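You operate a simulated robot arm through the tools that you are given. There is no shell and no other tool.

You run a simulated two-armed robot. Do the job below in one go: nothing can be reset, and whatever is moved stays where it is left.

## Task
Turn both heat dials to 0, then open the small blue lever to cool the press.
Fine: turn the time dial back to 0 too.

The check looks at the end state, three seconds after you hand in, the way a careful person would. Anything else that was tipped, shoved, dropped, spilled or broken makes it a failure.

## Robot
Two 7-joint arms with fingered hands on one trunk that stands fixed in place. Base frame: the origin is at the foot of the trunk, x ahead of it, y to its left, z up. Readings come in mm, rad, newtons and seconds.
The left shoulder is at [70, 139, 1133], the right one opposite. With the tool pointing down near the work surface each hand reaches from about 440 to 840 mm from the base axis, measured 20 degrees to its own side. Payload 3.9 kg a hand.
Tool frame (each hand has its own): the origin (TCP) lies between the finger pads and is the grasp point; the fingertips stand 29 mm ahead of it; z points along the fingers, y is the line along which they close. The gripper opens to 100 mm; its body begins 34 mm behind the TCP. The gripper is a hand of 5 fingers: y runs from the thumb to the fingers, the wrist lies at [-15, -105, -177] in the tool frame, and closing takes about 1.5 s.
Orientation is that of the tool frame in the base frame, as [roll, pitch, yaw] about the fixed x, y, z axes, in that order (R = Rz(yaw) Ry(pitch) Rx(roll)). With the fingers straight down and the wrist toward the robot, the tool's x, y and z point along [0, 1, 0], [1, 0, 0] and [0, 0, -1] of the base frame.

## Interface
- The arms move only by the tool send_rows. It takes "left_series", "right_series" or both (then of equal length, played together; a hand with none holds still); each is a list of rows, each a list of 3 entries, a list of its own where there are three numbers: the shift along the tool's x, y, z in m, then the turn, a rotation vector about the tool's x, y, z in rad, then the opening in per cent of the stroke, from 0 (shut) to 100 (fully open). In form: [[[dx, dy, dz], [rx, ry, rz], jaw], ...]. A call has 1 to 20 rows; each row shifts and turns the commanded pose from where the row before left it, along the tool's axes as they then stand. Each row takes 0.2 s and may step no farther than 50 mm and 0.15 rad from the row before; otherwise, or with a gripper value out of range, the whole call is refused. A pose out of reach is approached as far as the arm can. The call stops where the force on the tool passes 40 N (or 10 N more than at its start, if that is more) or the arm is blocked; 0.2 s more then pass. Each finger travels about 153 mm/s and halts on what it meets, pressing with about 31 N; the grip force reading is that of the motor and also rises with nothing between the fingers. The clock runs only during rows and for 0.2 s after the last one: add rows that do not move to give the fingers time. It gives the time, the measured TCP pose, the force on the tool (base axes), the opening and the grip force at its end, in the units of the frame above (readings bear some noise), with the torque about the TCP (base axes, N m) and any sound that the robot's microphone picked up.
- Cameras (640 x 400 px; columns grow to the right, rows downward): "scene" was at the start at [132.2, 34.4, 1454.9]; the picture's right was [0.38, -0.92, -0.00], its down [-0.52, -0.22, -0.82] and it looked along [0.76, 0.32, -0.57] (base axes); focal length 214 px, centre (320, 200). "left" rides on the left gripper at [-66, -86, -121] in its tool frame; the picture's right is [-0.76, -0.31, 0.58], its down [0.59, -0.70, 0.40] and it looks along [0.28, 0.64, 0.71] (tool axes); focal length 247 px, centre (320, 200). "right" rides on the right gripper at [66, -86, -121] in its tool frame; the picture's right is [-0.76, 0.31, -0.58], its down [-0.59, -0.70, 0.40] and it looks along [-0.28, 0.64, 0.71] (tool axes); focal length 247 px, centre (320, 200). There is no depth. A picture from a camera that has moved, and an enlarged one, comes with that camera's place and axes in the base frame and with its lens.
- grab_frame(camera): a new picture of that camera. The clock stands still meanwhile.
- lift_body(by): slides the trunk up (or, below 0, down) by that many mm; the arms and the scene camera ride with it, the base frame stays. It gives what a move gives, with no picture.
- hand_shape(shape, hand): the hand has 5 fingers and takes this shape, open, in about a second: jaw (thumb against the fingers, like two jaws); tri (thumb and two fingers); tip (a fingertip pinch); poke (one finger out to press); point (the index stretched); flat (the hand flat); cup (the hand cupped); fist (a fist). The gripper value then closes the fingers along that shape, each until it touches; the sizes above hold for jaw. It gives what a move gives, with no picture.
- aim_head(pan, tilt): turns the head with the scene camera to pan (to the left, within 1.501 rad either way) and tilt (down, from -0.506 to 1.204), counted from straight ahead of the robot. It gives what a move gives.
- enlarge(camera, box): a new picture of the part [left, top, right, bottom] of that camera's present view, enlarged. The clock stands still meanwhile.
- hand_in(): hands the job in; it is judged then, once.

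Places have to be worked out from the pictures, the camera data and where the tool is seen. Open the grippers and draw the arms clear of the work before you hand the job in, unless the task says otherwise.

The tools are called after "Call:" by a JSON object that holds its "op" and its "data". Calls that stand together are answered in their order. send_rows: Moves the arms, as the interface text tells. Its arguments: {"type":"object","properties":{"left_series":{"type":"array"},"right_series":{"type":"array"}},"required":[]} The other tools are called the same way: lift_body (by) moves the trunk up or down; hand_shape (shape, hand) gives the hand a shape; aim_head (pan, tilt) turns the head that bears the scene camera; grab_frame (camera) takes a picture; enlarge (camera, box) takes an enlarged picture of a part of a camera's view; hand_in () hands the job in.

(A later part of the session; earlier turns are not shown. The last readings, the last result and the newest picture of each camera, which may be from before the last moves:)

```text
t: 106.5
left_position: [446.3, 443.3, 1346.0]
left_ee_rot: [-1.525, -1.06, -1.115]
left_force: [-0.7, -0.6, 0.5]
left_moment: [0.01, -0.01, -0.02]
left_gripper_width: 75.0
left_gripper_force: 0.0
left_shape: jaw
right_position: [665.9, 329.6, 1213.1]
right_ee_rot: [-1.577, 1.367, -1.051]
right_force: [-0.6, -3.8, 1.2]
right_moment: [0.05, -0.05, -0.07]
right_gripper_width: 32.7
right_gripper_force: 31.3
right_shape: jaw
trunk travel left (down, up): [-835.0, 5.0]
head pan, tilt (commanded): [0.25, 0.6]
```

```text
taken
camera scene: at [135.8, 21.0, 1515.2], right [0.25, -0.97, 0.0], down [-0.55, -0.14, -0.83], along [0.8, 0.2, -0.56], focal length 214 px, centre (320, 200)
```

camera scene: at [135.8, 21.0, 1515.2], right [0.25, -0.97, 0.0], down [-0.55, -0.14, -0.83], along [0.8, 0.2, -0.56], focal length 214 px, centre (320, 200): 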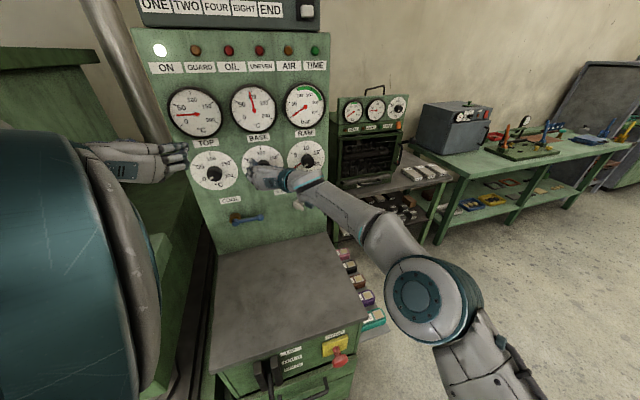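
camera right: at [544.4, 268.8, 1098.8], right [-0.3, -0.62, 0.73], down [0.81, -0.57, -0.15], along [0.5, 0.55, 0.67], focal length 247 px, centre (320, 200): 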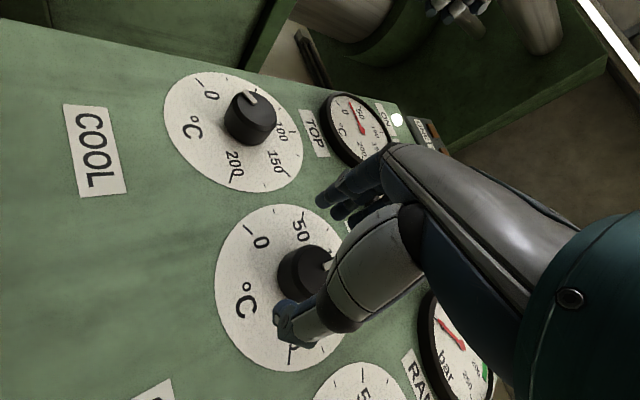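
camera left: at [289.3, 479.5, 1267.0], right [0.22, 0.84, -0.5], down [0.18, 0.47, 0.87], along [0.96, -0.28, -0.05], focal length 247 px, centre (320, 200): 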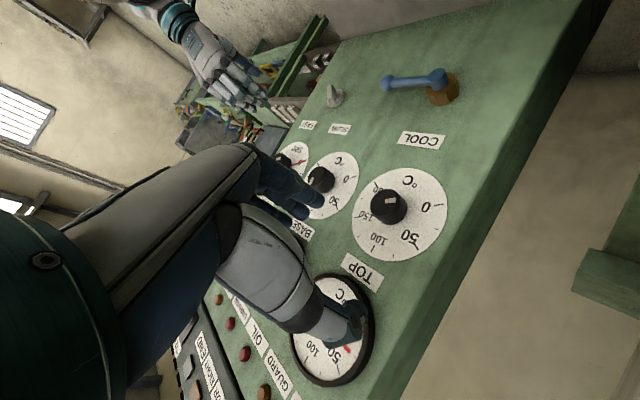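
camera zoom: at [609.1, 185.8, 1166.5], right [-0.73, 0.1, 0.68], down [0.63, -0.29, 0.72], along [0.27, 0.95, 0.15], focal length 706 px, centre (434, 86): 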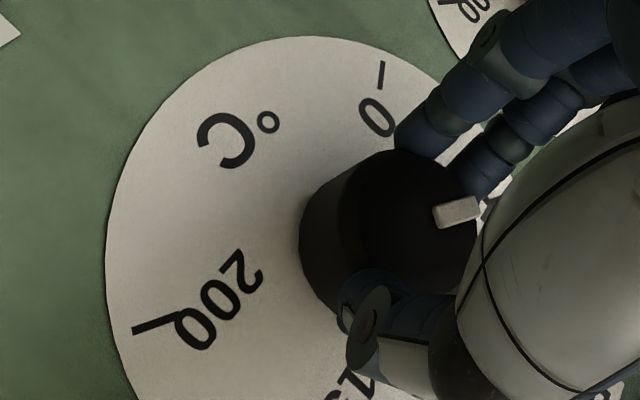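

It's going smoothly, with 1.06 rad done and no slip. I'll continue.

Call:
{"op": "send_rows", "data": {"right_series": [[[0, 0, 0], [0, 0, -0.12], 0], [[0, 0, 0], [0, 0, -0.12], 0], [[0, 0, 0], [0, 0, -0.12], 0], [[0, 0, 0], [0, 0, -0.12], 0], [[0, 0, 0], [0, 0, 0], 0]]}}

Call:
{"op": "enlarge", "data": {"camera": "right", "box": [200, 170, 360, 310]}}

Call:
{"op": "grab_frame", "data": {"camera": "scene"}}

```text
t: 107.7
left_position: [445.8, 442.8, 1345.3]
left_ee_rot: [-1.524, -1.062, -1.118]
left_force: [-0.9, 0.5, 0.2]
left_moment: [0.0, 0.0, -0.02]
left_gripper_width: 74.9
left_gripper_force: 0.1
left_shape: jaw
right_position: [660.0, 300.8, 1207.7]
right_ee_rot: [-1.58, 0.898, -1.068]
right_force: [-0.1, 0.2, -0.5]
right_moment: [-0.02, 0.02, 0.0]
right_gripper_width: 23.5
right_gripper_force: 31.1
right_shape: jaw
right hand out of reach, approached as far as the arm can: row 2, 3, 4
trunk travel left (down, up): [-835.0, 5.0]
head pan, tilt (commanded): [0.25, 0.6]
```

```text
2.86 times, centred on (280, 240) of right
camera zoom: at [606.0, 148.9, 1210.1], right [-0.85, 0.34, 0.4], down [0.44, 0.04, 0.9], along [0.29, 0.94, -0.18], focal length 706 px, centre (434, 86)
```

zoom: 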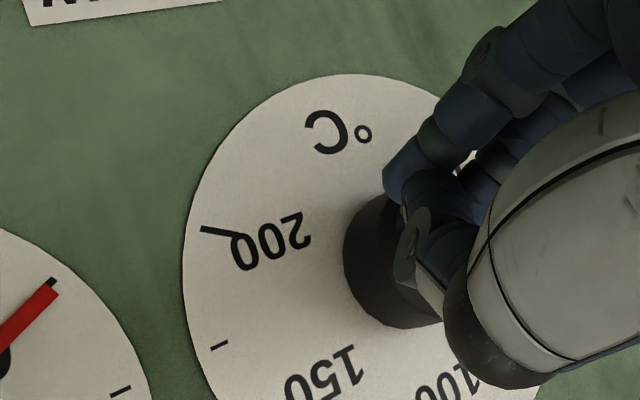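

```text
taken
camera scene: at [135.2, 21.8, 1515.2], right [0.25, -0.97, 0.0], down [-0.55, -0.14, -0.83], along [0.8, 0.2, -0.56], focal length 214 px, centre (320, 200)
```

scene: 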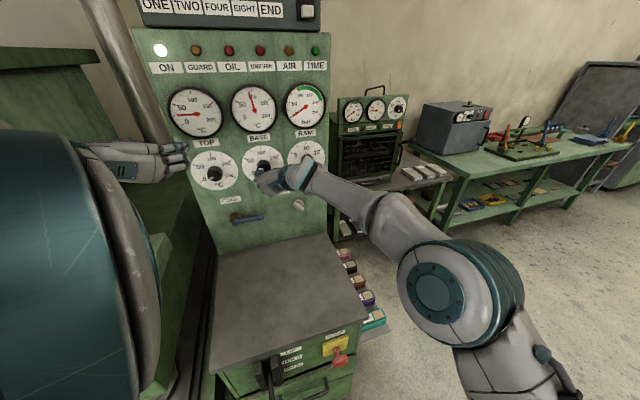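

At the reach limit the hand slid off the front of the knob, with no force. I'll back away first, then open, roll back clockwise, and read the dial.

Call:
{"op": "send_rows", "data": {"right_series": [[[0, 0, -0.02], [0, 0, 0], 0], [[0, 0, -0.02], [0, 0, 0], 10], [[0, 0, 0], [0, 0, 0], 40], [[0, 0, 0], [0, 0, 0], 75], [[0, 0, 0], [0, 0, 0.12], 75], [[0, 0, 0], [0, 0, 0.12], 75], [[0, 0, 0], [0, 0, 0.12], 75], [[0, 0, 0], [0, 0, 0.12], 75], [[0, 0, 0], [0, 0, 0.12], 75], [[0, 0, 0], [0, 0, 0.12], 75], [[0, 0, 0], [0, 0, 0.12], 75], [[0, 0, 0], [0, 0, 0.12], 75], [[0, 0, 0], [0, 0, 0.12], 75], [[0, 0, 0], [0, 0, 0.12], 75], [[0, 0, 0], [0, 0, 0.12], 75], [[0, 0, 0], [0, 0, 0], 75]]}}

Call:
{"op": "grab_frame", "data": {"camera": "right"}}

Call:
{"op": "enlarge", "data": {"camera": "right", "box": [200, 180, 360, 300]}}

Call:
{"op": "grab_frame", "data": {"camera": "scene"}}

```text
t: 111.0
left_position: [447.5, 444.1, 1346.1]
left_ee_rot: [-1.528, -1.063, -1.115]
left_force: [-0.2, 0.9, 0.7]
left_moment: [0.01, -0.02, -0.01]
left_gripper_width: 75.2
left_gripper_force: 0.0
left_shape: jaw
right_position: [617.9, 291.3, 1210.9]
right_ee_rot: [1.574, 0.932, 2.1]
right_force: [0.8, 0.7, 0.4]
right_moment: [0.05, 0.02, 0.0]
right_gripper_width: 74.6
right_gripper_force: 0.1
right_shape: jaw
trunk travel left (down, up): [-835.0, 5.0]
head pan, tilt (commanded): [0.25, 0.6]
```

```text
taken
camera right: at [528.1, 206.1, 1106.4], right [-0.4, -0.47, 0.79], down [0.8, -0.59, 0.05], along [0.44, 0.66, 0.61], focal length 247 px, centre (320, 200)
```

right: 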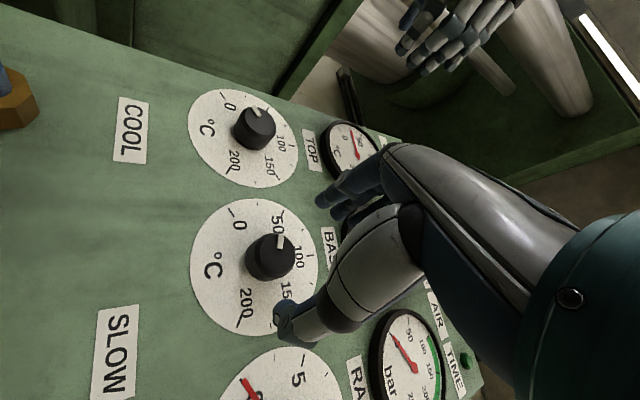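

```text
3.33 times, centred on (280, 240) of right
camera zoom: at [528.1, 206.1, 1106.4], right [-0.4, -0.47, 0.79], down [0.8, -0.59, 0.05], along [0.44, 0.66, 0.61], focal length 823 px, centre (453, 67)
```

zoom: 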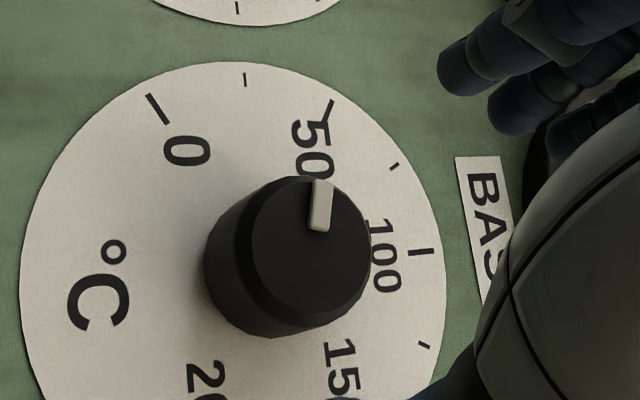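

```text
taken
camera scene: at [136.2, 22.3, 1515.1], right [0.25, -0.97, 0.0], down [-0.55, -0.14, -0.83], along [0.8, 0.2, -0.56], focal length 214 px, centre (320, 200)
```

scene: 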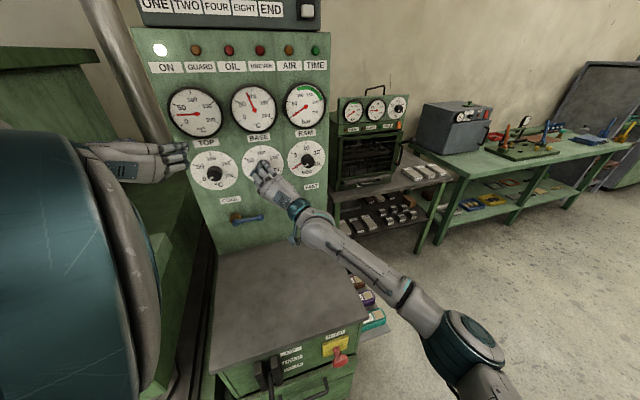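

BASE is at about 50 now and the arm is back in its low-elbow posture. I'll let it settle and re-measure before correcting.

Call:
{"op": "send_rows", "data": {"right_series": [[[0, 0, 0], [0, 0, 0], 75], [[0, 0, 0], [0, 0, 0], 75], [[0, 0, 0], [0, 0, 0], 75], [[0, 0, 0], [0, 0, 0], 75]]}}

Call:
{"op": "enlarge", "data": {"camera": "right", "box": [200, 180, 360, 300]}}

```text
t: 112.0
left_position: [446.8, 443.7, 1345.5]
left_ee_rot: [-1.526, -1.061, -1.116]
left_force: [-0.1, 0.2, 1.0]
left_moment: [0.01, 0.0, -0.02]
left_gripper_width: 74.8
left_gripper_force: 0.0
left_shape: jaw
right_position: [618.9, 292.2, 1210.8]
right_ee_rot: [1.574, 0.933, 2.1]
right_force: [-0.5, 0.2, 0.5]
right_moment: [0.01, 0.0, -0.02]
right_gripper_width: 74.8
right_gripper_force: 0.1
right_shape: jaw
trunk travel left (down, up): [-835.0, 5.0]
head pan, tilt (commanded): [0.25, 0.6]
```

```text
3.33 times, centred on (280, 240) of right
camera zoom: at [528.2, 206.0, 1106.5], right [-0.4, -0.46, 0.79], down [0.8, -0.59, 0.05], along [0.44, 0.66, 0.61], focal length 823 px, centre (453, 67)
```

zoom: 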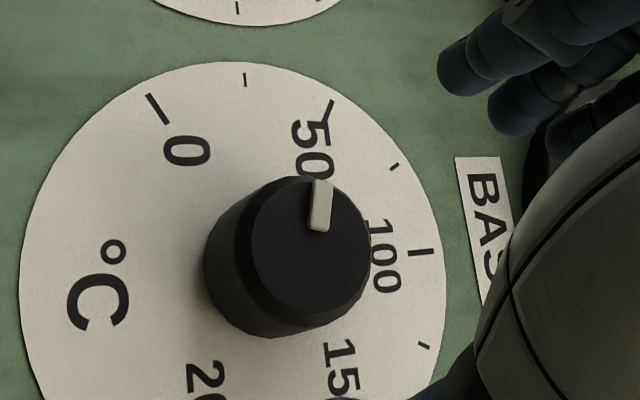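

Stable now. I'll roll 0.25 rad further clockwise, re-centre by 10.6 mm to the left, and approach again.

Call:
{"op": "send_rows", "data": {"right_series": [[[0, 0, 0], [0, 0, 0.125], 75], [[0, 0, 0], [0, 0, 0.125], 75], [[0.0075, 0.0076, 0], [0, 0, 0], 75], [[0, 0, 0.015], [0, 0, 0], 75], [[0, 0, 0.015], [0, 0, 0], 75], [[0, 0, 0.012], [0, 0, 0], 75], [[0, 0, 0], [0, 0, 0], 75], [[0, 0, 0], [0, 0, 0], 75], [[0, 0, 0], [0, 0, 0], 75]]}}

Call:
{"op": "enlarge", "data": {"camera": "right", "box": [200, 180, 360, 300]}}

```text
t: 114.0
left_position: [447.4, 445.8, 1344.6]
left_ee_rot: [-1.528, -1.063, -1.113]
left_force: [0.1, -0.7, -0.4]
left_moment: [0.0, 0.0, 0.01]
left_gripper_width: 75.0
left_gripper_force: 0.0
left_shape: jaw
right_position: [647.3, 320.9, 1212.2]
right_ee_rot: [1.572, 0.685, 2.095]
right_force: [-0.3, -0.6, 0.6]
right_moment: [0.01, 0.0, -0.02]
right_gripper_width: 74.7
right_gripper_force: 0.1
right_shape: jaw
trunk travel left (down, up): [-835.0, 5.0]
head pan, tilt (commanded): [0.25, 0.6]
```

```text
3.33 times, centred on (280, 240) of right
camera zoom: at [543.5, 259.1, 1103.3], right [-0.3, -0.63, 0.72], down [0.8, -0.58, -0.17], along [0.52, 0.52, 0.68], focal length 823 px, centre (453, 67)
```

zoom: 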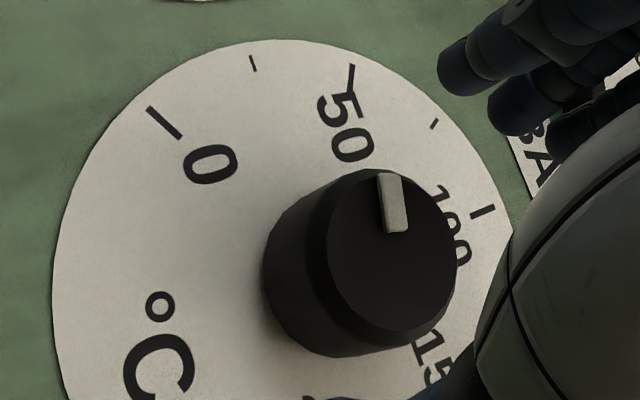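

Well centred again, with the mark near 50. I'll advance 20 mm and grip.

Call:
{"op": "send_rows", "data": {"right_series": [[[0, 0, 0.01], [0, 0, 0], 75], [[0, 0, 0.011], [0, 0, 0], 75], [[0, 0, 0], [0, 0, 0], 75], [[0, 0, 0], [0, 0, 0], 75], [[0, 0, 0], [0, 0, 0], 60], [[0, 0, 0], [0, 0, 0], 45], [[0, 0, 0], [0, 0, 0], 30], [[0, 0, 0], [0, 0, 0], 15], [[0, 0, 0], [0, 0, 0], 0], [[0, 0, 0], [0, 0, 0], 0], [[0, 0, 0], [0, 0, 0], 0]]}}

Call:
{"op": "enlarge", "data": {"camera": "right", "box": [200, 180, 360, 300]}}

```text
t: 116.5
left_position: [447.0, 444.1, 1344.9]
left_ee_rot: [-1.521, -1.062, -1.121]
left_force: [0.5, -0.1, -0.8]
left_moment: [0.02, -0.01, 0.02]
left_gripper_width: 74.9
left_gripper_force: 0.0
left_shape: jaw
right_position: [664.9, 332.6, 1209.9]
right_ee_rot: [1.574, 0.682, 2.101]
right_force: [-3.0, -3.4, -5.3]
right_moment: [-0.12, 0.12, -0.08]
right_gripper_width: 33.7
right_gripper_force: 30.7
right_shape: jaw
trunk travel left (down, up): [-835.0, 5.0]
head pan, tilt (commanded): [0.25, 0.6]
```

```text
3.33 times, centred on (280, 240) of right
camera zoom: at [561.9, 270.9, 1102.6], right [-0.3, -0.63, 0.72], down [0.8, -0.58, -0.17], along [0.52, 0.52, 0.67], focal length 823 px, centre (453, 67)
```

zoom: 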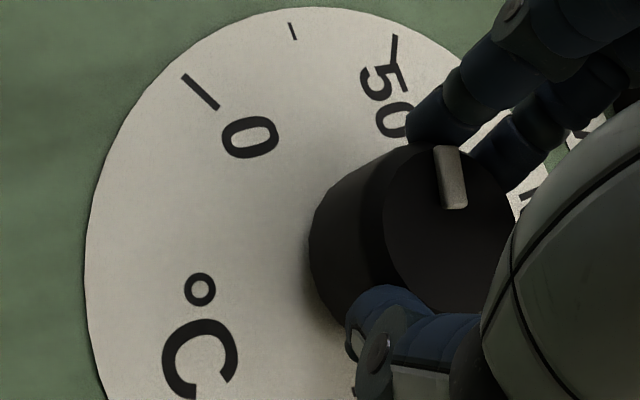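

The grip is firm. By projection the mark is at about -73 degrees and 0 is at -119, so about 0.8 rad remain. I'll turn 0.7 and re-measure.

Call:
{"op": "send_rows", "data": {"right_series": [[[0, 0, 0], [0, 0, -0.1], 0], [[0, 0, 0], [0, 0, -0.12], 0], [[0, 0, 0], [0, 0, -0.12], 0], [[0, 0, 0], [0, 0, -0.12], 0], [[0, 0, 0], [0, 0, -0.12], 0], [[0, 0, 0], [0, 0, -0.12], 0], [[0, 0, 0], [0, 0, 0], 0], [[0, 0, 0], [0, 0, 0], 0]]}}

Call:
{"op": "enlarge", "data": {"camera": "right", "box": [200, 170, 360, 310]}}

Call:
{"op": "enlarge", "data": {"camera": "right", "box": [310, 205, 374, 255]}}

Call:
{"op": "enlarge", "data": {"camera": "scene", "box": [180, 110, 340, 230]}}

```text
t: 118.2
left_position: [447.0, 443.2, 1345.4]
left_ee_rot: [-1.525, -1.058, -1.115]
left_force: [-0.6, -0.3, 0.3]
left_moment: [-0.01, -0.01, -0.03]
left_gripper_width: 74.7
left_gripper_force: 0.1
left_shape: jaw
right_position: [667.0, 331.0, 1211.9]
right_ee_rot: [1.571, 1.382, 2.096]
right_force: [-2.0, -5.3, -3.0]
right_moment: [0.02, 0.07, -0.12]
right_gripper_width: 34.2
right_gripper_force: 31.3
right_shape: jaw
trunk travel left (down, up): [-835.0, 5.0]
head pan, tilt (commanded): [0.25, 0.6]
```

```text
2.86 times, centred on (280, 240) of right
camera zoom: at [598.1, 209.0, 1131.0], right [-0.58, -0.15, 0.8], down [0.75, -0.49, 0.45], along [0.33, 0.86, 0.4], focal length 706 px, centre (434, 86)
```

zoom: 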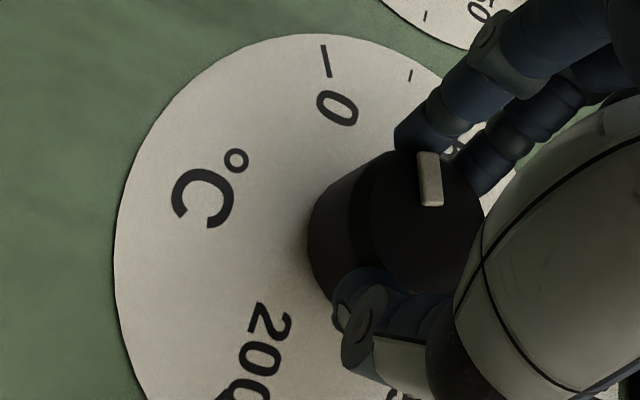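

```text
8.00 times, centred on (342, 230) of right
camera zoom: at [598.1, 209.0, 1131.0], right [-0.58, -0.15, 0.8], down [0.75, -0.49, 0.45], along [0.33, 0.86, 0.4], focal length 1976 px, centre (144, -40)
```

zoom: 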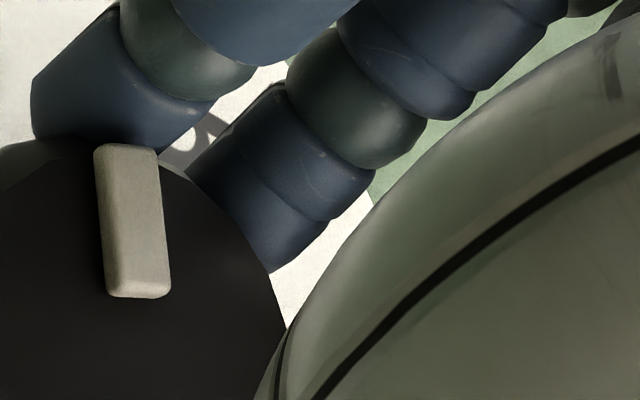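

```text
3.33 times, centred on (260, 170) of scene
camera zoom: at [136.0, 20.8, 1515.1], right [0.25, -0.97, 0.0], down [-0.55, -0.14, -0.83], along [0.8, 0.2, -0.56], focal length 715 px, centre (520, 300)
```

zoom: 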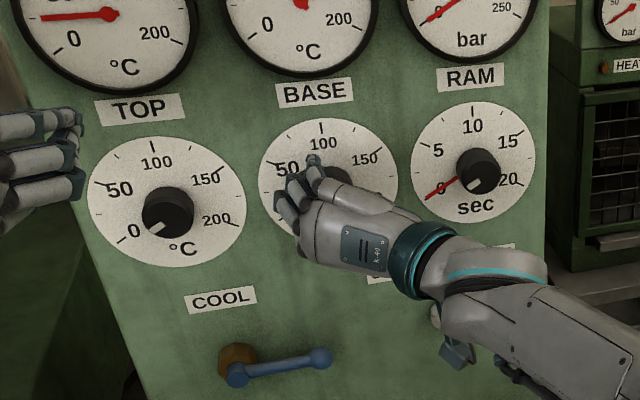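

The mark is at about -107 degrees and the 0 tick at about -121. I'll turn another 0.23 rad and measure again.

Call:
{"op": "send_rows", "data": {"right_series": [[[0, 0, 0], [0, 0, -0.08], 0], [[0, 0, 0], [0, 0, -0.08], 0], [[0, 0, 0], [0, 0, -0.07], 0], [[0, 0, 0], [0, 0, 0], 0], [[0, 0, 0], [0, 0, 0], 0]]}}

Call:
{"op": "enlarge", "data": {"camera": "right", "box": [200, 170, 360, 310]}}

Call:
{"op": "enlarge", "data": {"camera": "right", "box": [310, 205, 374, 255]}}

Call:
{"op": "enlarge", "data": {"camera": "right", "box": [290, 170, 354, 210]}}

```text
t: 119.5
left_position: [447.7, 442.5, 1344.2]
left_ee_rot: [-1.525, -1.061, -1.118]
left_force: [-0.1, 0.2, 0.2]
left_moment: [0.06, -0.02, -0.02]
left_gripper_width: 74.6
left_gripper_force: 0.0
left_shape: jaw
right_position: [667.4, 330.4, 1213.0]
right_ee_rot: [-1.554, 1.528, -1.029]
right_force: [1.0, -4.6, 1.8]
right_moment: [0.11, -0.02, -0.23]
right_gripper_width: 33.8
right_gripper_force: 31.0
right_shape: jaw
trunk travel left (down, up): [-835.0, 5.0]
head pan, tilt (commanded): [0.25, 0.6]
```

```text
2.86 times, centred on (280, 240) of right
camera zoom: at [606.2, 194.4, 1150.0], right [-0.67, 0.0, 0.74], down [0.68, -0.39, 0.62], along [0.29, 0.92, 0.26], focal length 706 px, centre (434, 86)
```

zoom: 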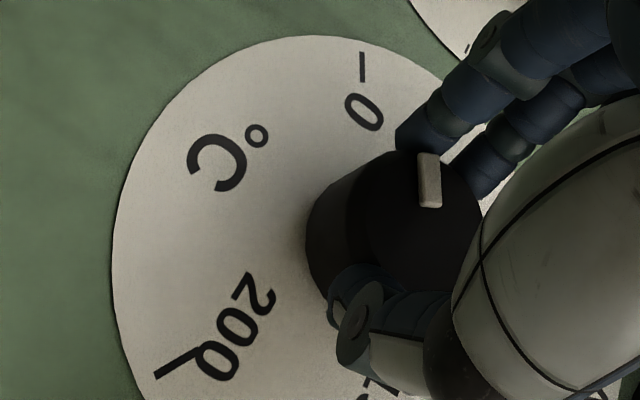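

```text
8.00 times, centred on (342, 230) of right
camera zoom: at [606.2, 194.4, 1150.0], right [-0.67, 0.0, 0.74], down [0.68, -0.39, 0.62], along [0.29, 0.92, 0.26], focal length 1976 px, centre (144, -40)
```

zoom: 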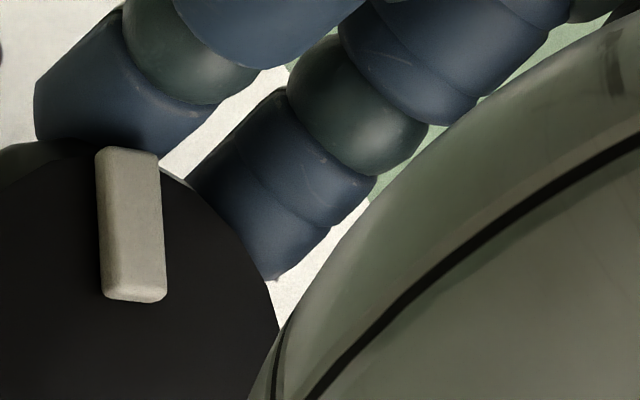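

```text
10.00 times, centred on (322, 190) of right
camera zoom: at [606.2, 194.4, 1150.0], right [-0.67, 0.0, 0.74], down [0.68, -0.39, 0.62], along [0.29, 0.92, 0.26], focal length 2470 px, centre (300, 300)
```

zoom: 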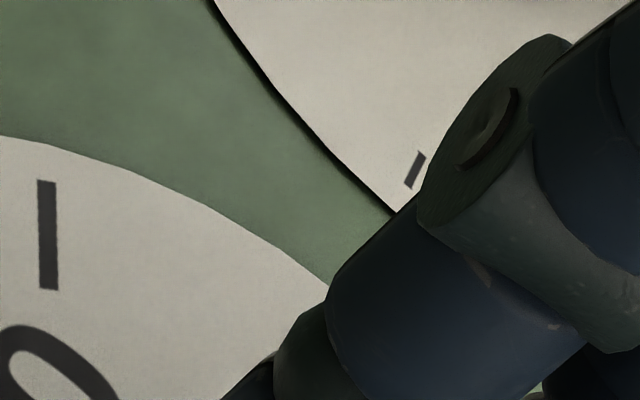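

The mark is at -118 degrees and the 0 tick at -119.8. One last nudge of 0.025 rad, then I'll open and back off about 45 mm.

Call:
{"op": "send_rows", "data": {"right_series": [[[0, 0, 0], [0, 0, -0.025], 0], [[0, 0, 0], [0, 0, 0], 0], [[0, 0, 0], [0, 0, 0], 0], [[0, 0, 0], [0, 0, 0], 20], [[0, 0, 0], [0, 0, 0], 45], [[0, 0, 0], [0, 0, 0], 75], [[0, 0, 0], [0, 0, 0], 75], [[0, 0, -0.015], [0, 0, 0], 75], [[0, 0, -0.015], [0, 0, 0], 75], [[0, 0, -0.015], [0, 0, 0], 75], [[0, 0, 0], [0, 0, 0], 75], [[0, 0, 0], [0, 0, 0], 75]]}}

Call:
{"op": "grab_frame", "data": {"camera": "right"}}

Call:
{"op": "enlarge", "data": {"camera": "scene", "box": [180, 110, 340, 230]}}

```text
t: 122.0
left_position: [447.2, 444.4, 1346.0]
left_ee_rot: [-1.527, -1.063, -1.114]
left_force: [0.0, 0.7, -0.2]
left_moment: [0.01, -0.02, -0.03]
left_gripper_width: 74.8
left_gripper_force: 0.1
left_shape: jaw
right_position: [626.5, 309.2, 1213.3]
right_ee_rot: [-1.577, 1.503, -1.051]
right_force: [-0.5, -0.1, 0.4]
right_moment: [0.02, 0.03, 0.01]
right_gripper_width: 74.8
right_gripper_force: 0.1
right_shape: jaw
trunk travel left (down, up): [-835.0, 5.0]
head pan, tilt (commanded): [0.25, 0.6]
```

```text
taken
camera right: at [566.5, 172.2, 1152.9], right [-0.68, 0.02, 0.73], down [0.68, -0.37, 0.64], along [0.29, 0.93, 0.24], focal length 247 px, centre (320, 200)
```

right: 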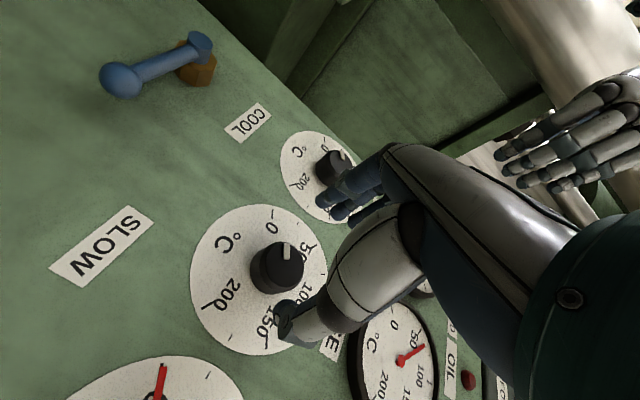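

```text
3.33 times, centred on (260, 170) of scene
camera zoom: at [136.3, 22.5, 1515.1], right [0.25, -0.97, 0.0], down [-0.55, -0.14, -0.83], along [0.8, 0.2, -0.56], focal length 715 px, centre (520, 300)
```

zoom: 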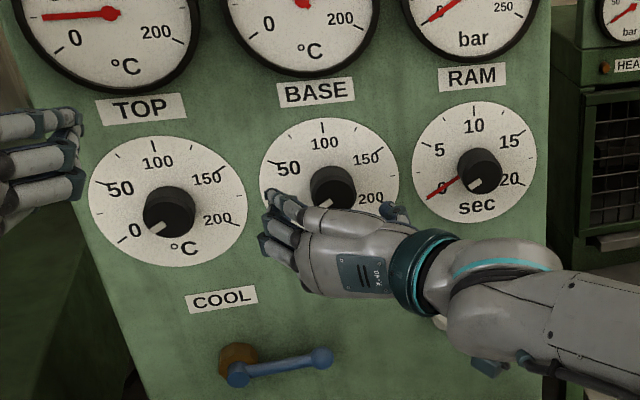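

The hand is clear of the knob. I'll enlarge the BASE dial to confirm its reading.

Call:
{"op": "enlarge", "data": {"camera": "right", "box": [180, 190, 340, 360]}}

Call:
{"op": "enlarge", "data": {"camera": "right", "box": [250, 195, 322, 270]}}

Call:
{"op": "enlarge", "data": {"camera": "right", "box": [80, 10, 280, 150]}}

```text
2.35 times, centred on (260, 275) of right
camera zoom: at [566.5, 172.2, 1152.9], right [-0.68, 0.02, 0.73], down [0.68, -0.37, 0.64], along [0.29, 0.93, 0.24], focal length 581 px, centre (461, 24)
```

zoom: 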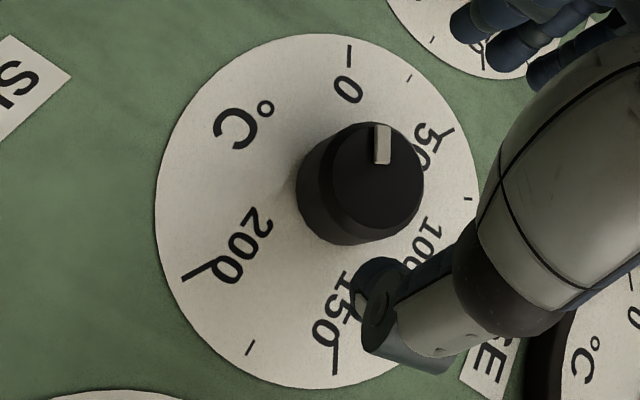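

```text
5.33 times, centred on (286, 232) of right
camera zoom: at [566.5, 172.2, 1152.9], right [-0.68, 0.02, 0.73], down [0.68, -0.37, 0.64], along [0.29, 0.93, 0.24], focal length 1317 px, centre (501, 27)
```

zoom: 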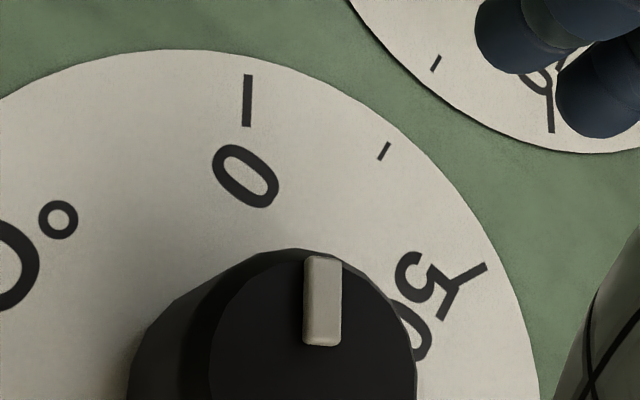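

```text
2.86 times, centred on (180, 80) of right
camera zoom: at [566.5, 172.2, 1152.9], right [-0.68, 0.02, 0.73], down [0.68, -0.37, 0.64], along [0.29, 0.93, 0.24], focal length 706 px, centre (720, 543)
```

zoom: 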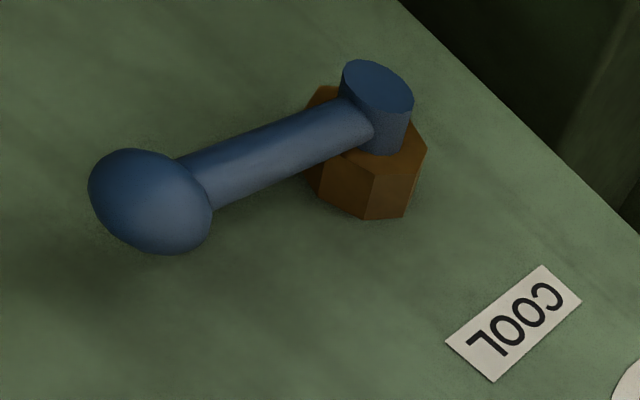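

BASE reads 0 to within a degree, so all three dials are at 0. Next is the lever, which the left arm is better placed for, so I'll move the right arm back to its own side to free the space.

Call:
{"op": "send_rows", "data": {"right_series": [[[0, 0, -0.02], [0, 0, 0], 75], [[0.0017, -0.025, -0.01], [0, 0, 0], 75], [[0.0017, -0.025, -0.01], [0, 0, 0], 75], [[0.0017, -0.025, -0.01], [0, 0, 0], 75], [[0.0017, -0.025, -0.01], [0, 0, 0], 75], [[0.0017, -0.025, -0.01], [0, 0, 0], 75], [[0.0017, -0.025, -0.01], [0, 0, 0], 75], [[0.0017, -0.025, -0.01], [0, 0, 0], 75], [[0.0017, -0.025, -0.01], [0, 0, 0], 75], [[0, 0, 0], [0, 0, 0], 75]]}}

Call:
{"op": "grab_frame", "data": {"camera": "scene"}}

```text
t: 124.2
left_position: [447.6, 444.7, 1345.2]
left_ee_rot: [-1.522, -1.062, -1.122]
left_force: [0.1, -0.1, -0.2]
left_moment: [0.02, 0.02, 0.0]
left_gripper_width: 74.9
left_gripper_force: 0.0
left_shape: jaw
right_position: [640.4, 85.7, 1214.5]
right_ee_rot: [-1.6, 1.5, -1.076]
right_force: [0.0, 1.2, -0.6]
right_moment: [0.01, -0.01, -0.02]
right_gripper_width: 75.0
right_gripper_force: 0.1
right_shape: jaw
trunk travel left (down, up): [-835.0, 5.0]
head pan, tilt (commanded): [0.25, 0.6]
```

```text
taken
camera scene: at [136.3, 23.0, 1515.1], right [0.25, -0.97, 0.0], down [-0.55, -0.14, -0.82], along [0.8, 0.2, -0.57], focal length 214 px, centre (320, 200)
```

scene: 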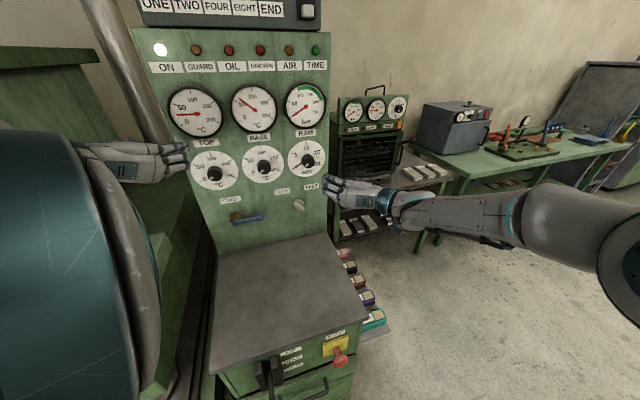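

All three dials show 0 from the scene camera as well. I'll move the right arm a bit further back and right.

Call:
{"op": "send_rows", "data": {"right_series": [[[0.0017, -0.025, -0.02], [0, 0, 0], 75], [[0.0017, -0.025, -0.02], [0, 0, 0], 75], [[0.0017, -0.025, -0.02], [0, 0, 0], 75], [[0.0017, -0.025, -0.02], [0, 0, 0], 75], [[0.0017, -0.025, -0.02], [0, 0, 0], 75], [[0.0017, -0.025, -0.02], [0, 0, 0], 75], [[0, 0, 0], [0, 0, 0], 75]]}}

Call:
{"op": "aim_head", "data": {"pan": 0.45, "tilt": 0.7}}

Call:
{"op": "grab_frame", "data": {"camera": "scene"}}

Call:
{"op": "grab_frame", "data": {"camera": "left"}}

Call:
{"op": "grab_frame", "data": {"camera": "right"}}

```text
t: 125.8
left_position: [446.7, 445.3, 1344.8]
left_ee_rot: [-1.525, -1.062, -1.118]
left_force: [0.5, 0.5, 1.1]
left_moment: [0.0, 0.03, 0.0]
left_gripper_width: 74.7
left_gripper_force: 0.0
left_shape: jaw
right_position: [616.1, -105.9, 1211.7]
right_ee_rot: [-1.593, 1.501, -1.069]
right_force: [-0.2, 0.8, 0.0]
right_moment: [-0.02, -0.02, 0.01]
right_gripper_width: 74.8
right_gripper_force: 0.0
right_shape: jaw
trunk travel left (down, up): [-835.0, 5.0]
head pan, tilt (commanded): [0.25, 0.6]
```

```text
t: 126.6
left_position: [447.7, 444.0, 1344.6]
left_ee_rot: [-1.526, -1.062, -1.117]
left_force: [-0.2, -0.6, -0.6]
left_moment: [0.01, 0.0, -0.03]
left_gripper_width: 75.0
left_gripper_force: 0.0
left_shape: jaw
right_position: [615.4, -108.1, 1212.3]
right_ee_rot: [-1.593, 1.503, -1.069]
right_force: [-0.2, 0.0, -0.1]
right_moment: [0.0, 0.0, 0.02]
right_gripper_width: 74.9
right_gripper_force: 0.0
right_shape: jaw
trunk travel left (down, up): [-835.0, 5.0]
head pan, tilt (commanded): [0.45, 0.7]
```

```text
taken
camera scene: at [127.1, 37.6, 1506.5], right [0.43, -0.9, 0.0], down [-0.58, -0.28, -0.77], along [0.69, 0.33, -0.64], focal length 214 px, centre (320, 200)
```

scene: 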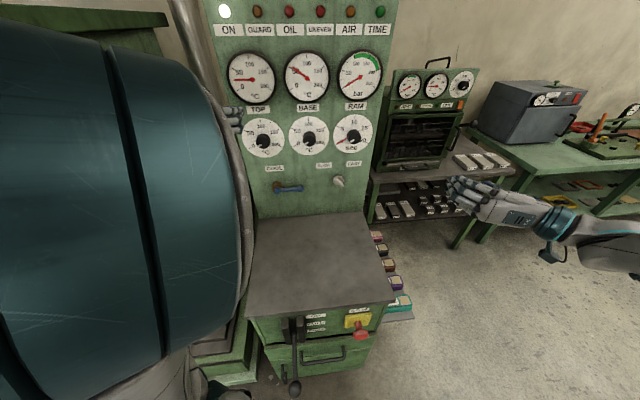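

```text
taken
camera left: at [289.0, 480.2, 1326.8], right [0.22, 0.84, -0.5], down [0.18, 0.47, 0.87], along [0.96, -0.28, -0.05], focal length 247 px, centre (320, 200)
```

left: 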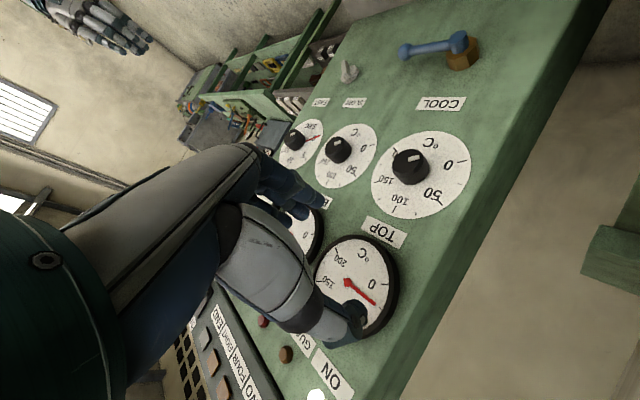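

```text
taken
camera right: at [554.9, -244.4, 1151.7], right [-0.68, 0.02, 0.73], down [0.68, -0.37, 0.64], along [0.29, 0.93, 0.24], focal length 247 px, centre (320, 200)
```

right: 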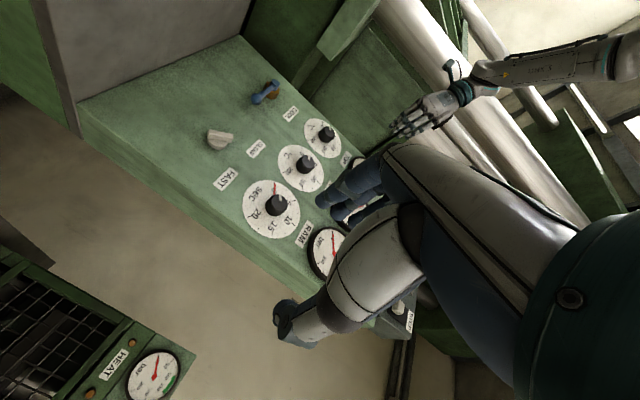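

The right arm is well away. I'll lower the trunk by 100 mm so the lever sits at a comfortable height for the left arm.

Call:
{"op": "lift_body", "data": {"by": -100}}

Call:
{"op": "grab_frame", "data": {"camera": "left"}}

Call:
{"op": "grab_frame", "data": {"camera": "right"}}

```text
t: 127.9
left_position: [446.4, 444.1, 1245.8]
left_ee_rot: [-1.526, -1.06, -1.115]
left_force: [-0.5, -0.6, -0.5]
left_moment: [0.01, 0.01, 0.01]
left_gripper_width: 74.9
left_gripper_force: 0.0
left_shape: jaw
right_position: [613.8, -107.2, 1110.5]
right_ee_rot: [-1.586, 1.502, -1.062]
right_force: [0.4, 0.5, 0.0]
right_moment: [0.03, 0.01, -0.02]
right_gripper_width: 74.6
right_gripper_force: 0.0
right_shape: jaw
trunk travel left (down, up): [-735.0, 105.0]
head pan, tilt (commanded): [0.45, 0.7]
```

```text
taken
camera left: at [288.8, 480.1, 1227.0], right [0.22, 0.84, -0.5], down [0.18, 0.47, 0.87], along [0.96, -0.28, -0.05], focal length 247 px, centre (320, 200)
```

left: 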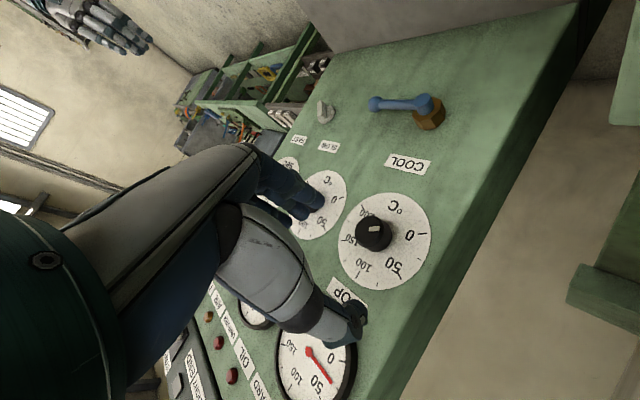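

```text
taken
camera right: at [554.7, -244.5, 1051.9], right [-0.68, 0.02, 0.73], down [0.68, -0.37, 0.64], along [0.29, 0.93, 0.24], focal length 247 px, centre (320, 200)
```

right: 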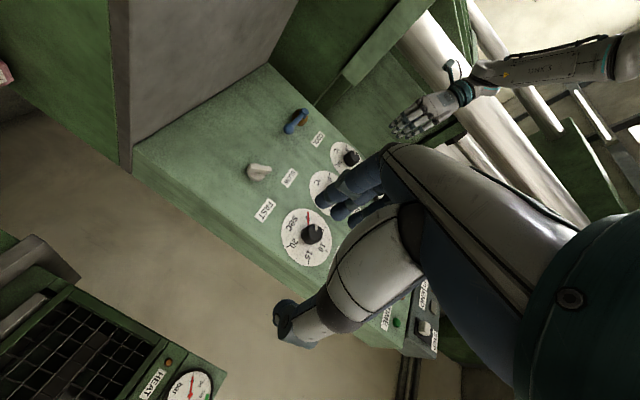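

I'll enlarge the lever in the left view to fix its position.

Call:
{"op": "enlarge", "data": {"camera": "left", "box": [350, 70, 460, 150]}}

Call:
{"op": "enlarge", "data": {"camera": "scene", "box": [250, 100, 350, 200]}}

```text
5.00 times, centred on (405, 110) of left
camera zoom: at [288.8, 480.1, 1227.0], right [0.22, 0.84, -0.5], down [0.18, 0.47, 0.87], along [0.96, -0.28, -0.05], focal length 1235 px, centre (-105, 650)
```

zoom: 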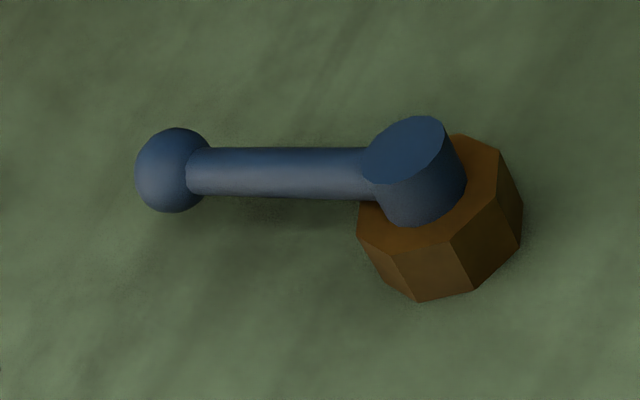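

```text
4.00 times, centred on (300, 150) of scene
camera zoom: at [126.8, 37.6, 1406.5], right [0.44, -0.9, 0.0], down [-0.58, -0.28, -0.77], along [0.69, 0.33, -0.64], focal length 858 px, centre (400, 400)
```

zoom: 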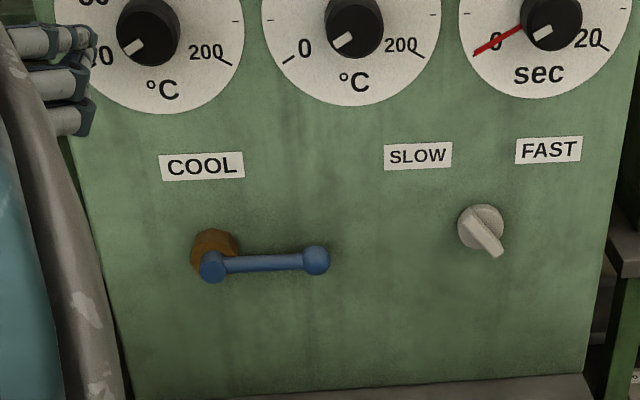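

The ball is at about (661, 374, 1030) and the hub at about (608, 442, 1032). The bar is 85 mm long, horizontal, and about 30 mm off the panel. I'll close the left hand here in free space to see its shape as a pushing tool, and square its heading.

Call:
{"op": "send_rows", "data": {"left_series": [[[0, 0, 0], [0.02, -0.036, 0], 50], [[0, 0, 0], [0, 0, 0], 25], [[0, 0, 0], [0, 0, 0], 0], [[0, 0, 0], [0, 0, 0], 0], [[0, 0, 0], [0, 0, 0], 0]]}}

Call:
{"op": "grab_frame", "data": {"camera": "left"}}

Call:
{"op": "grab_frame", "data": {"camera": "right"}}

Call:
{"op": "enlarge", "data": {"camera": "right", "box": [370, 60, 530, 160]}}

```text
t: 129.1
left_position: [447.4, 447.6, 1242.3]
left_ee_rot: [-1.581, -1.072, -1.033]
left_force: [0.4, 0.0, -0.4]
left_moment: [-0.04, 0.0, 0.01]
left_gripper_width: 0.1
left_gripper_force: 31.4
left_shape: jaw
right_position: [615.7, -107.0, 1112.6]
right_ee_rot: [-1.604, 1.503, -1.078]
right_force: [0.6, -0.4, -0.3]
right_moment: [-0.01, -0.03, 0.01]
right_gripper_width: 75.0
right_gripper_force: 0.0
right_shape: jaw
trunk travel left (down, up): [-735.0, 105.0]
head pan, tilt (commanded): [0.45, 0.7]
```

```text
taken
camera left: at [287.5, 478.1, 1226.3], right [0.18, 0.84, -0.52], down [0.18, 0.49, 0.85], along [0.97, -0.24, -0.06], focal length 247 px, centre (320, 200)
```

left: 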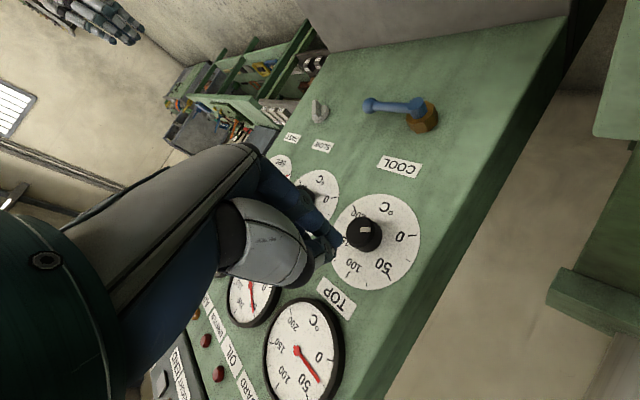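

```text
taken
camera right: at [554.8, -244.5, 1051.7], right [-0.68, 0.02, 0.73], down [0.68, -0.37, 0.64], along [0.29, 0.93, 0.24], focal length 247 px, centre (320, 200)
```

right: 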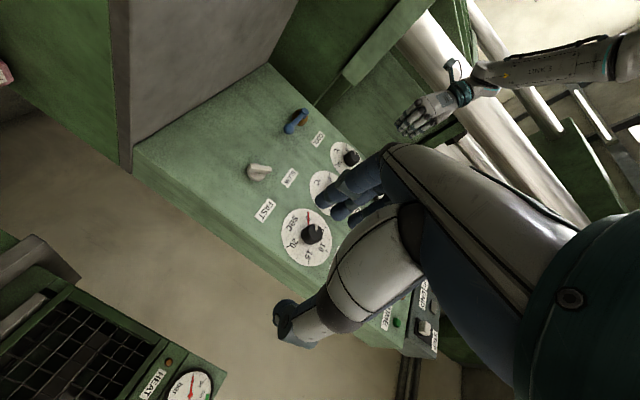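

```text
4.00 times, centred on (450, 110) of right
camera zoom: at [554.8, -244.5, 1051.7], right [-0.68, 0.02, 0.73], down [0.68, -0.37, 0.64], along [0.29, 0.93, 0.24], focal length 988 px, centre (-200, 560)
```

zoom: 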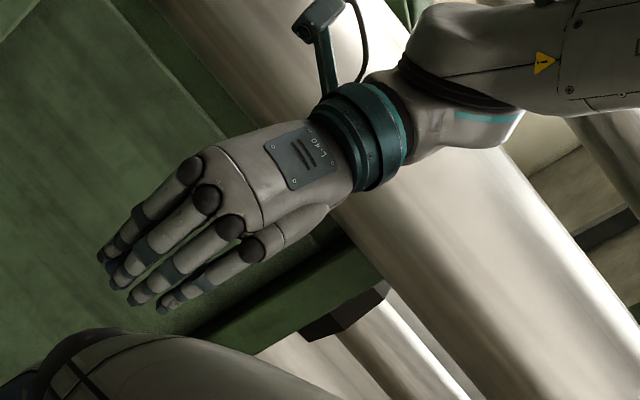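

The closed hand is a row of four fingertips, about 80 mm tall and leaning right, which will do as a pusher. I'll bring it in front of and above the lever's free end (lateral -12, z 1100), still about 40 mm short of the bar in depth.

Call:
{"op": "send_rows", "data": {"left_series": [[[-0.0043, 0.0219, 0.0078], [0, 0, 0], 0], [[-0.0043, 0.0219, 0.0078], [0, 0, 0], 0], [[-0.0043, 0.0219, 0.0078], [0, 0, 0], 0], [[-0.0043, 0.0219, 0.0078], [0, 0, 0], 0], [[-0.0043, 0.0219, 0.0078], [0, 0, 0], 0], [[-0.0043, 0.0219, 0.0078], [0, 0, 0], 0], [[-0.0043, 0.0219, 0.0078], [0, 0, 0], 0], [[-0.0043, 0.0219, 0.0078], [0, 0, 0], 0], [[-0.0043, 0.0219, 0.0078], [0, 0, 0], 0], [[-0.0043, 0.0219, 0.0078], [0, 0, 0], 0], [[0, 0, 0], [0, 0, 0], 0], [[0, 0, 0], [0, 0, 0], 0]]}}

Call:
{"op": "grab_frame", "data": {"camera": "left"}}

Call:
{"op": "grab_frame", "data": {"camera": "scene"}}

Call:
{"op": "enlarge", "data": {"camera": "right", "box": [240, 60, 480, 210]}}

```text
t: 131.7
left_position: [600.8, 347.8, 1104.0]
left_ee_rot: [-1.581, -1.095, -1.019]
left_force: [0.5, -0.1, 0.9]
left_moment: [-0.02, -0.04, 0.04]
left_gripper_width: 0.0
left_gripper_force: 31.0
left_shape: jaw
left hand out of reach, approached as far as the arm can: row 1
right_position: [615.3, -107.3, 1111.9]
right_ee_rot: [-1.583, 1.503, -1.056]
right_force: [0.8, -0.6, -0.5]
right_moment: [0.02, -0.07, 0.05]
right_gripper_width: 74.8
right_gripper_force: 0.1
right_shape: jaw
trunk travel left (down, up): [-735.0, 105.0]
head pan, tilt (commanded): [0.45, 0.7]
```

```text
taken
camera left: at [441.2, 375.1, 1085.0], right [0.17, 0.83, -0.54], down [0.16, 0.51, 0.84], along [0.97, -0.23, -0.04], focal length 247 px, centre (320, 200)
```

left: 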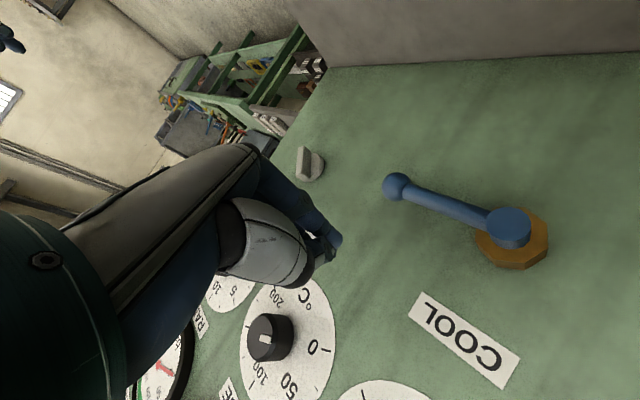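

```text
taken
camera scene: at [127.2, 37.5, 1406.4], right [0.44, -0.9, 0.0], down [-0.58, -0.28, -0.76], along [0.69, 0.33, -0.64], focal length 214 px, centre (320, 200)
```

scene: 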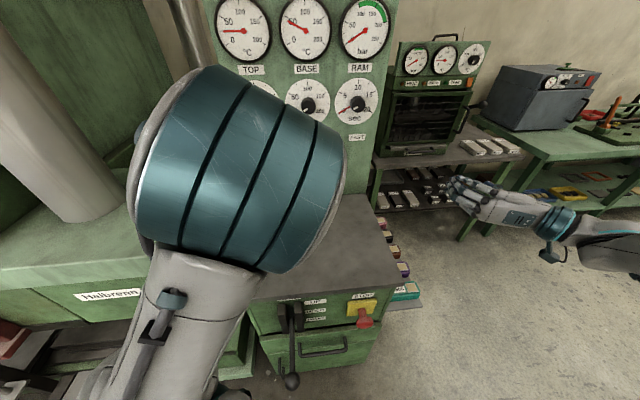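

```text
2.67 times, centred on (360, 135) of right
camera zoom: at [555.0, -244.6, 1051.6], right [-0.68, 0.02, 0.74], down [0.68, -0.37, 0.64], along [0.29, 0.93, 0.24], focal length 659 px, centre (213, 373)
```

zoom: 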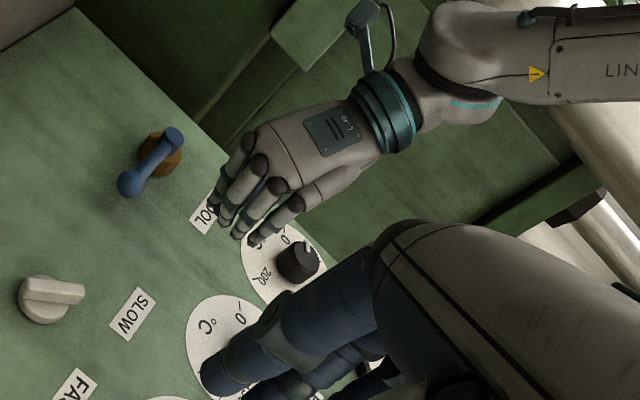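

The hand is in front of the lever and a little above it, and this view puts the ball at lateral -10, z 1030. I'll move in so the fingertips are just above the bar near the ball, with the tips about 15 mm short of the panel.

Call:
{"op": "send_rows", "data": {"left_series": [[[-0.0015, 0.0032, 0.012], [0, 0, 0], 0], [[-0.0015, 0.0032, 0.012], [0, 0, 0], 0], [[-0.0015, 0.0032, 0.012], [0, 0, 0], 0], [[-0.0013, 0.0031, 0.011], [0, 0, 0], 0], [[0, 0, 0], [0, 0, 0], 0], [[0, 0, 0], [0, 0, 0], 0]]}}

Call:
{"op": "grab_frame", "data": {"camera": "left"}}

Call:
{"op": "enlarge", "data": {"camera": "right", "box": [240, 60, 480, 210]}}

```text
t: 133.1
left_position: [647.0, 357.3, 1090.6]
left_ee_rot: [-1.569, -1.061, -1.043]
left_force: [-0.1, -1.1, -0.3]
left_moment: [0.02, 0.0, 0.02]
left_gripper_width: 0.1
left_gripper_force: 30.6
left_shape: jaw
right_position: [615.9, -107.5, 1112.0]
right_ee_rot: [-1.612, 1.503, -1.086]
right_force: [0.4, -0.1, -0.6]
right_moment: [0.03, -0.02, -0.01]
right_gripper_width: 74.9
right_gripper_force: 0.0
right_shape: jaw
trunk travel left (down, up): [-735.0, 105.0]
head pan, tilt (commanded): [0.45, 0.7]
```

```text
taken
camera left: at [487.5, 387.6, 1073.8], right [0.18, 0.84, -0.51], down [0.18, 0.48, 0.86], along [0.97, -0.24, -0.07], focal length 247 px, centre (320, 200)
```

left: 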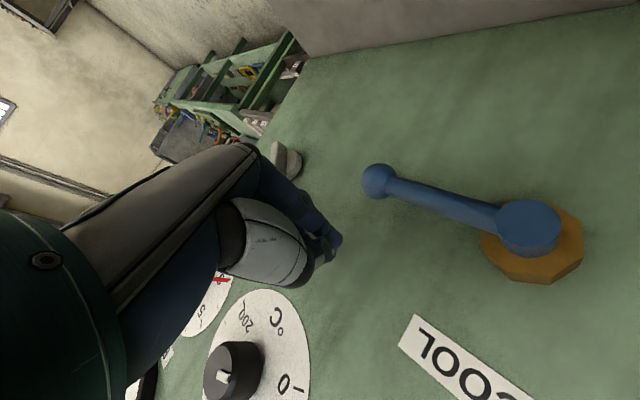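

```text
2.67 times, centred on (360, 135) of right
camera zoom: at [555.0, -244.5, 1051.7], right [-0.68, 0.02, 0.74], down [0.68, -0.37, 0.64], along [0.29, 0.93, 0.24], focal length 659 px, centre (213, 373)
```

zoom: 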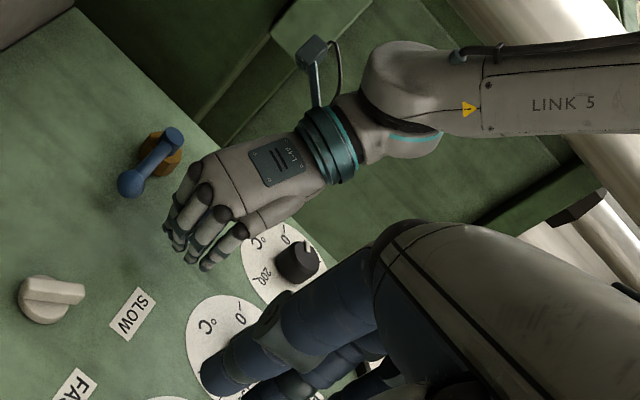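

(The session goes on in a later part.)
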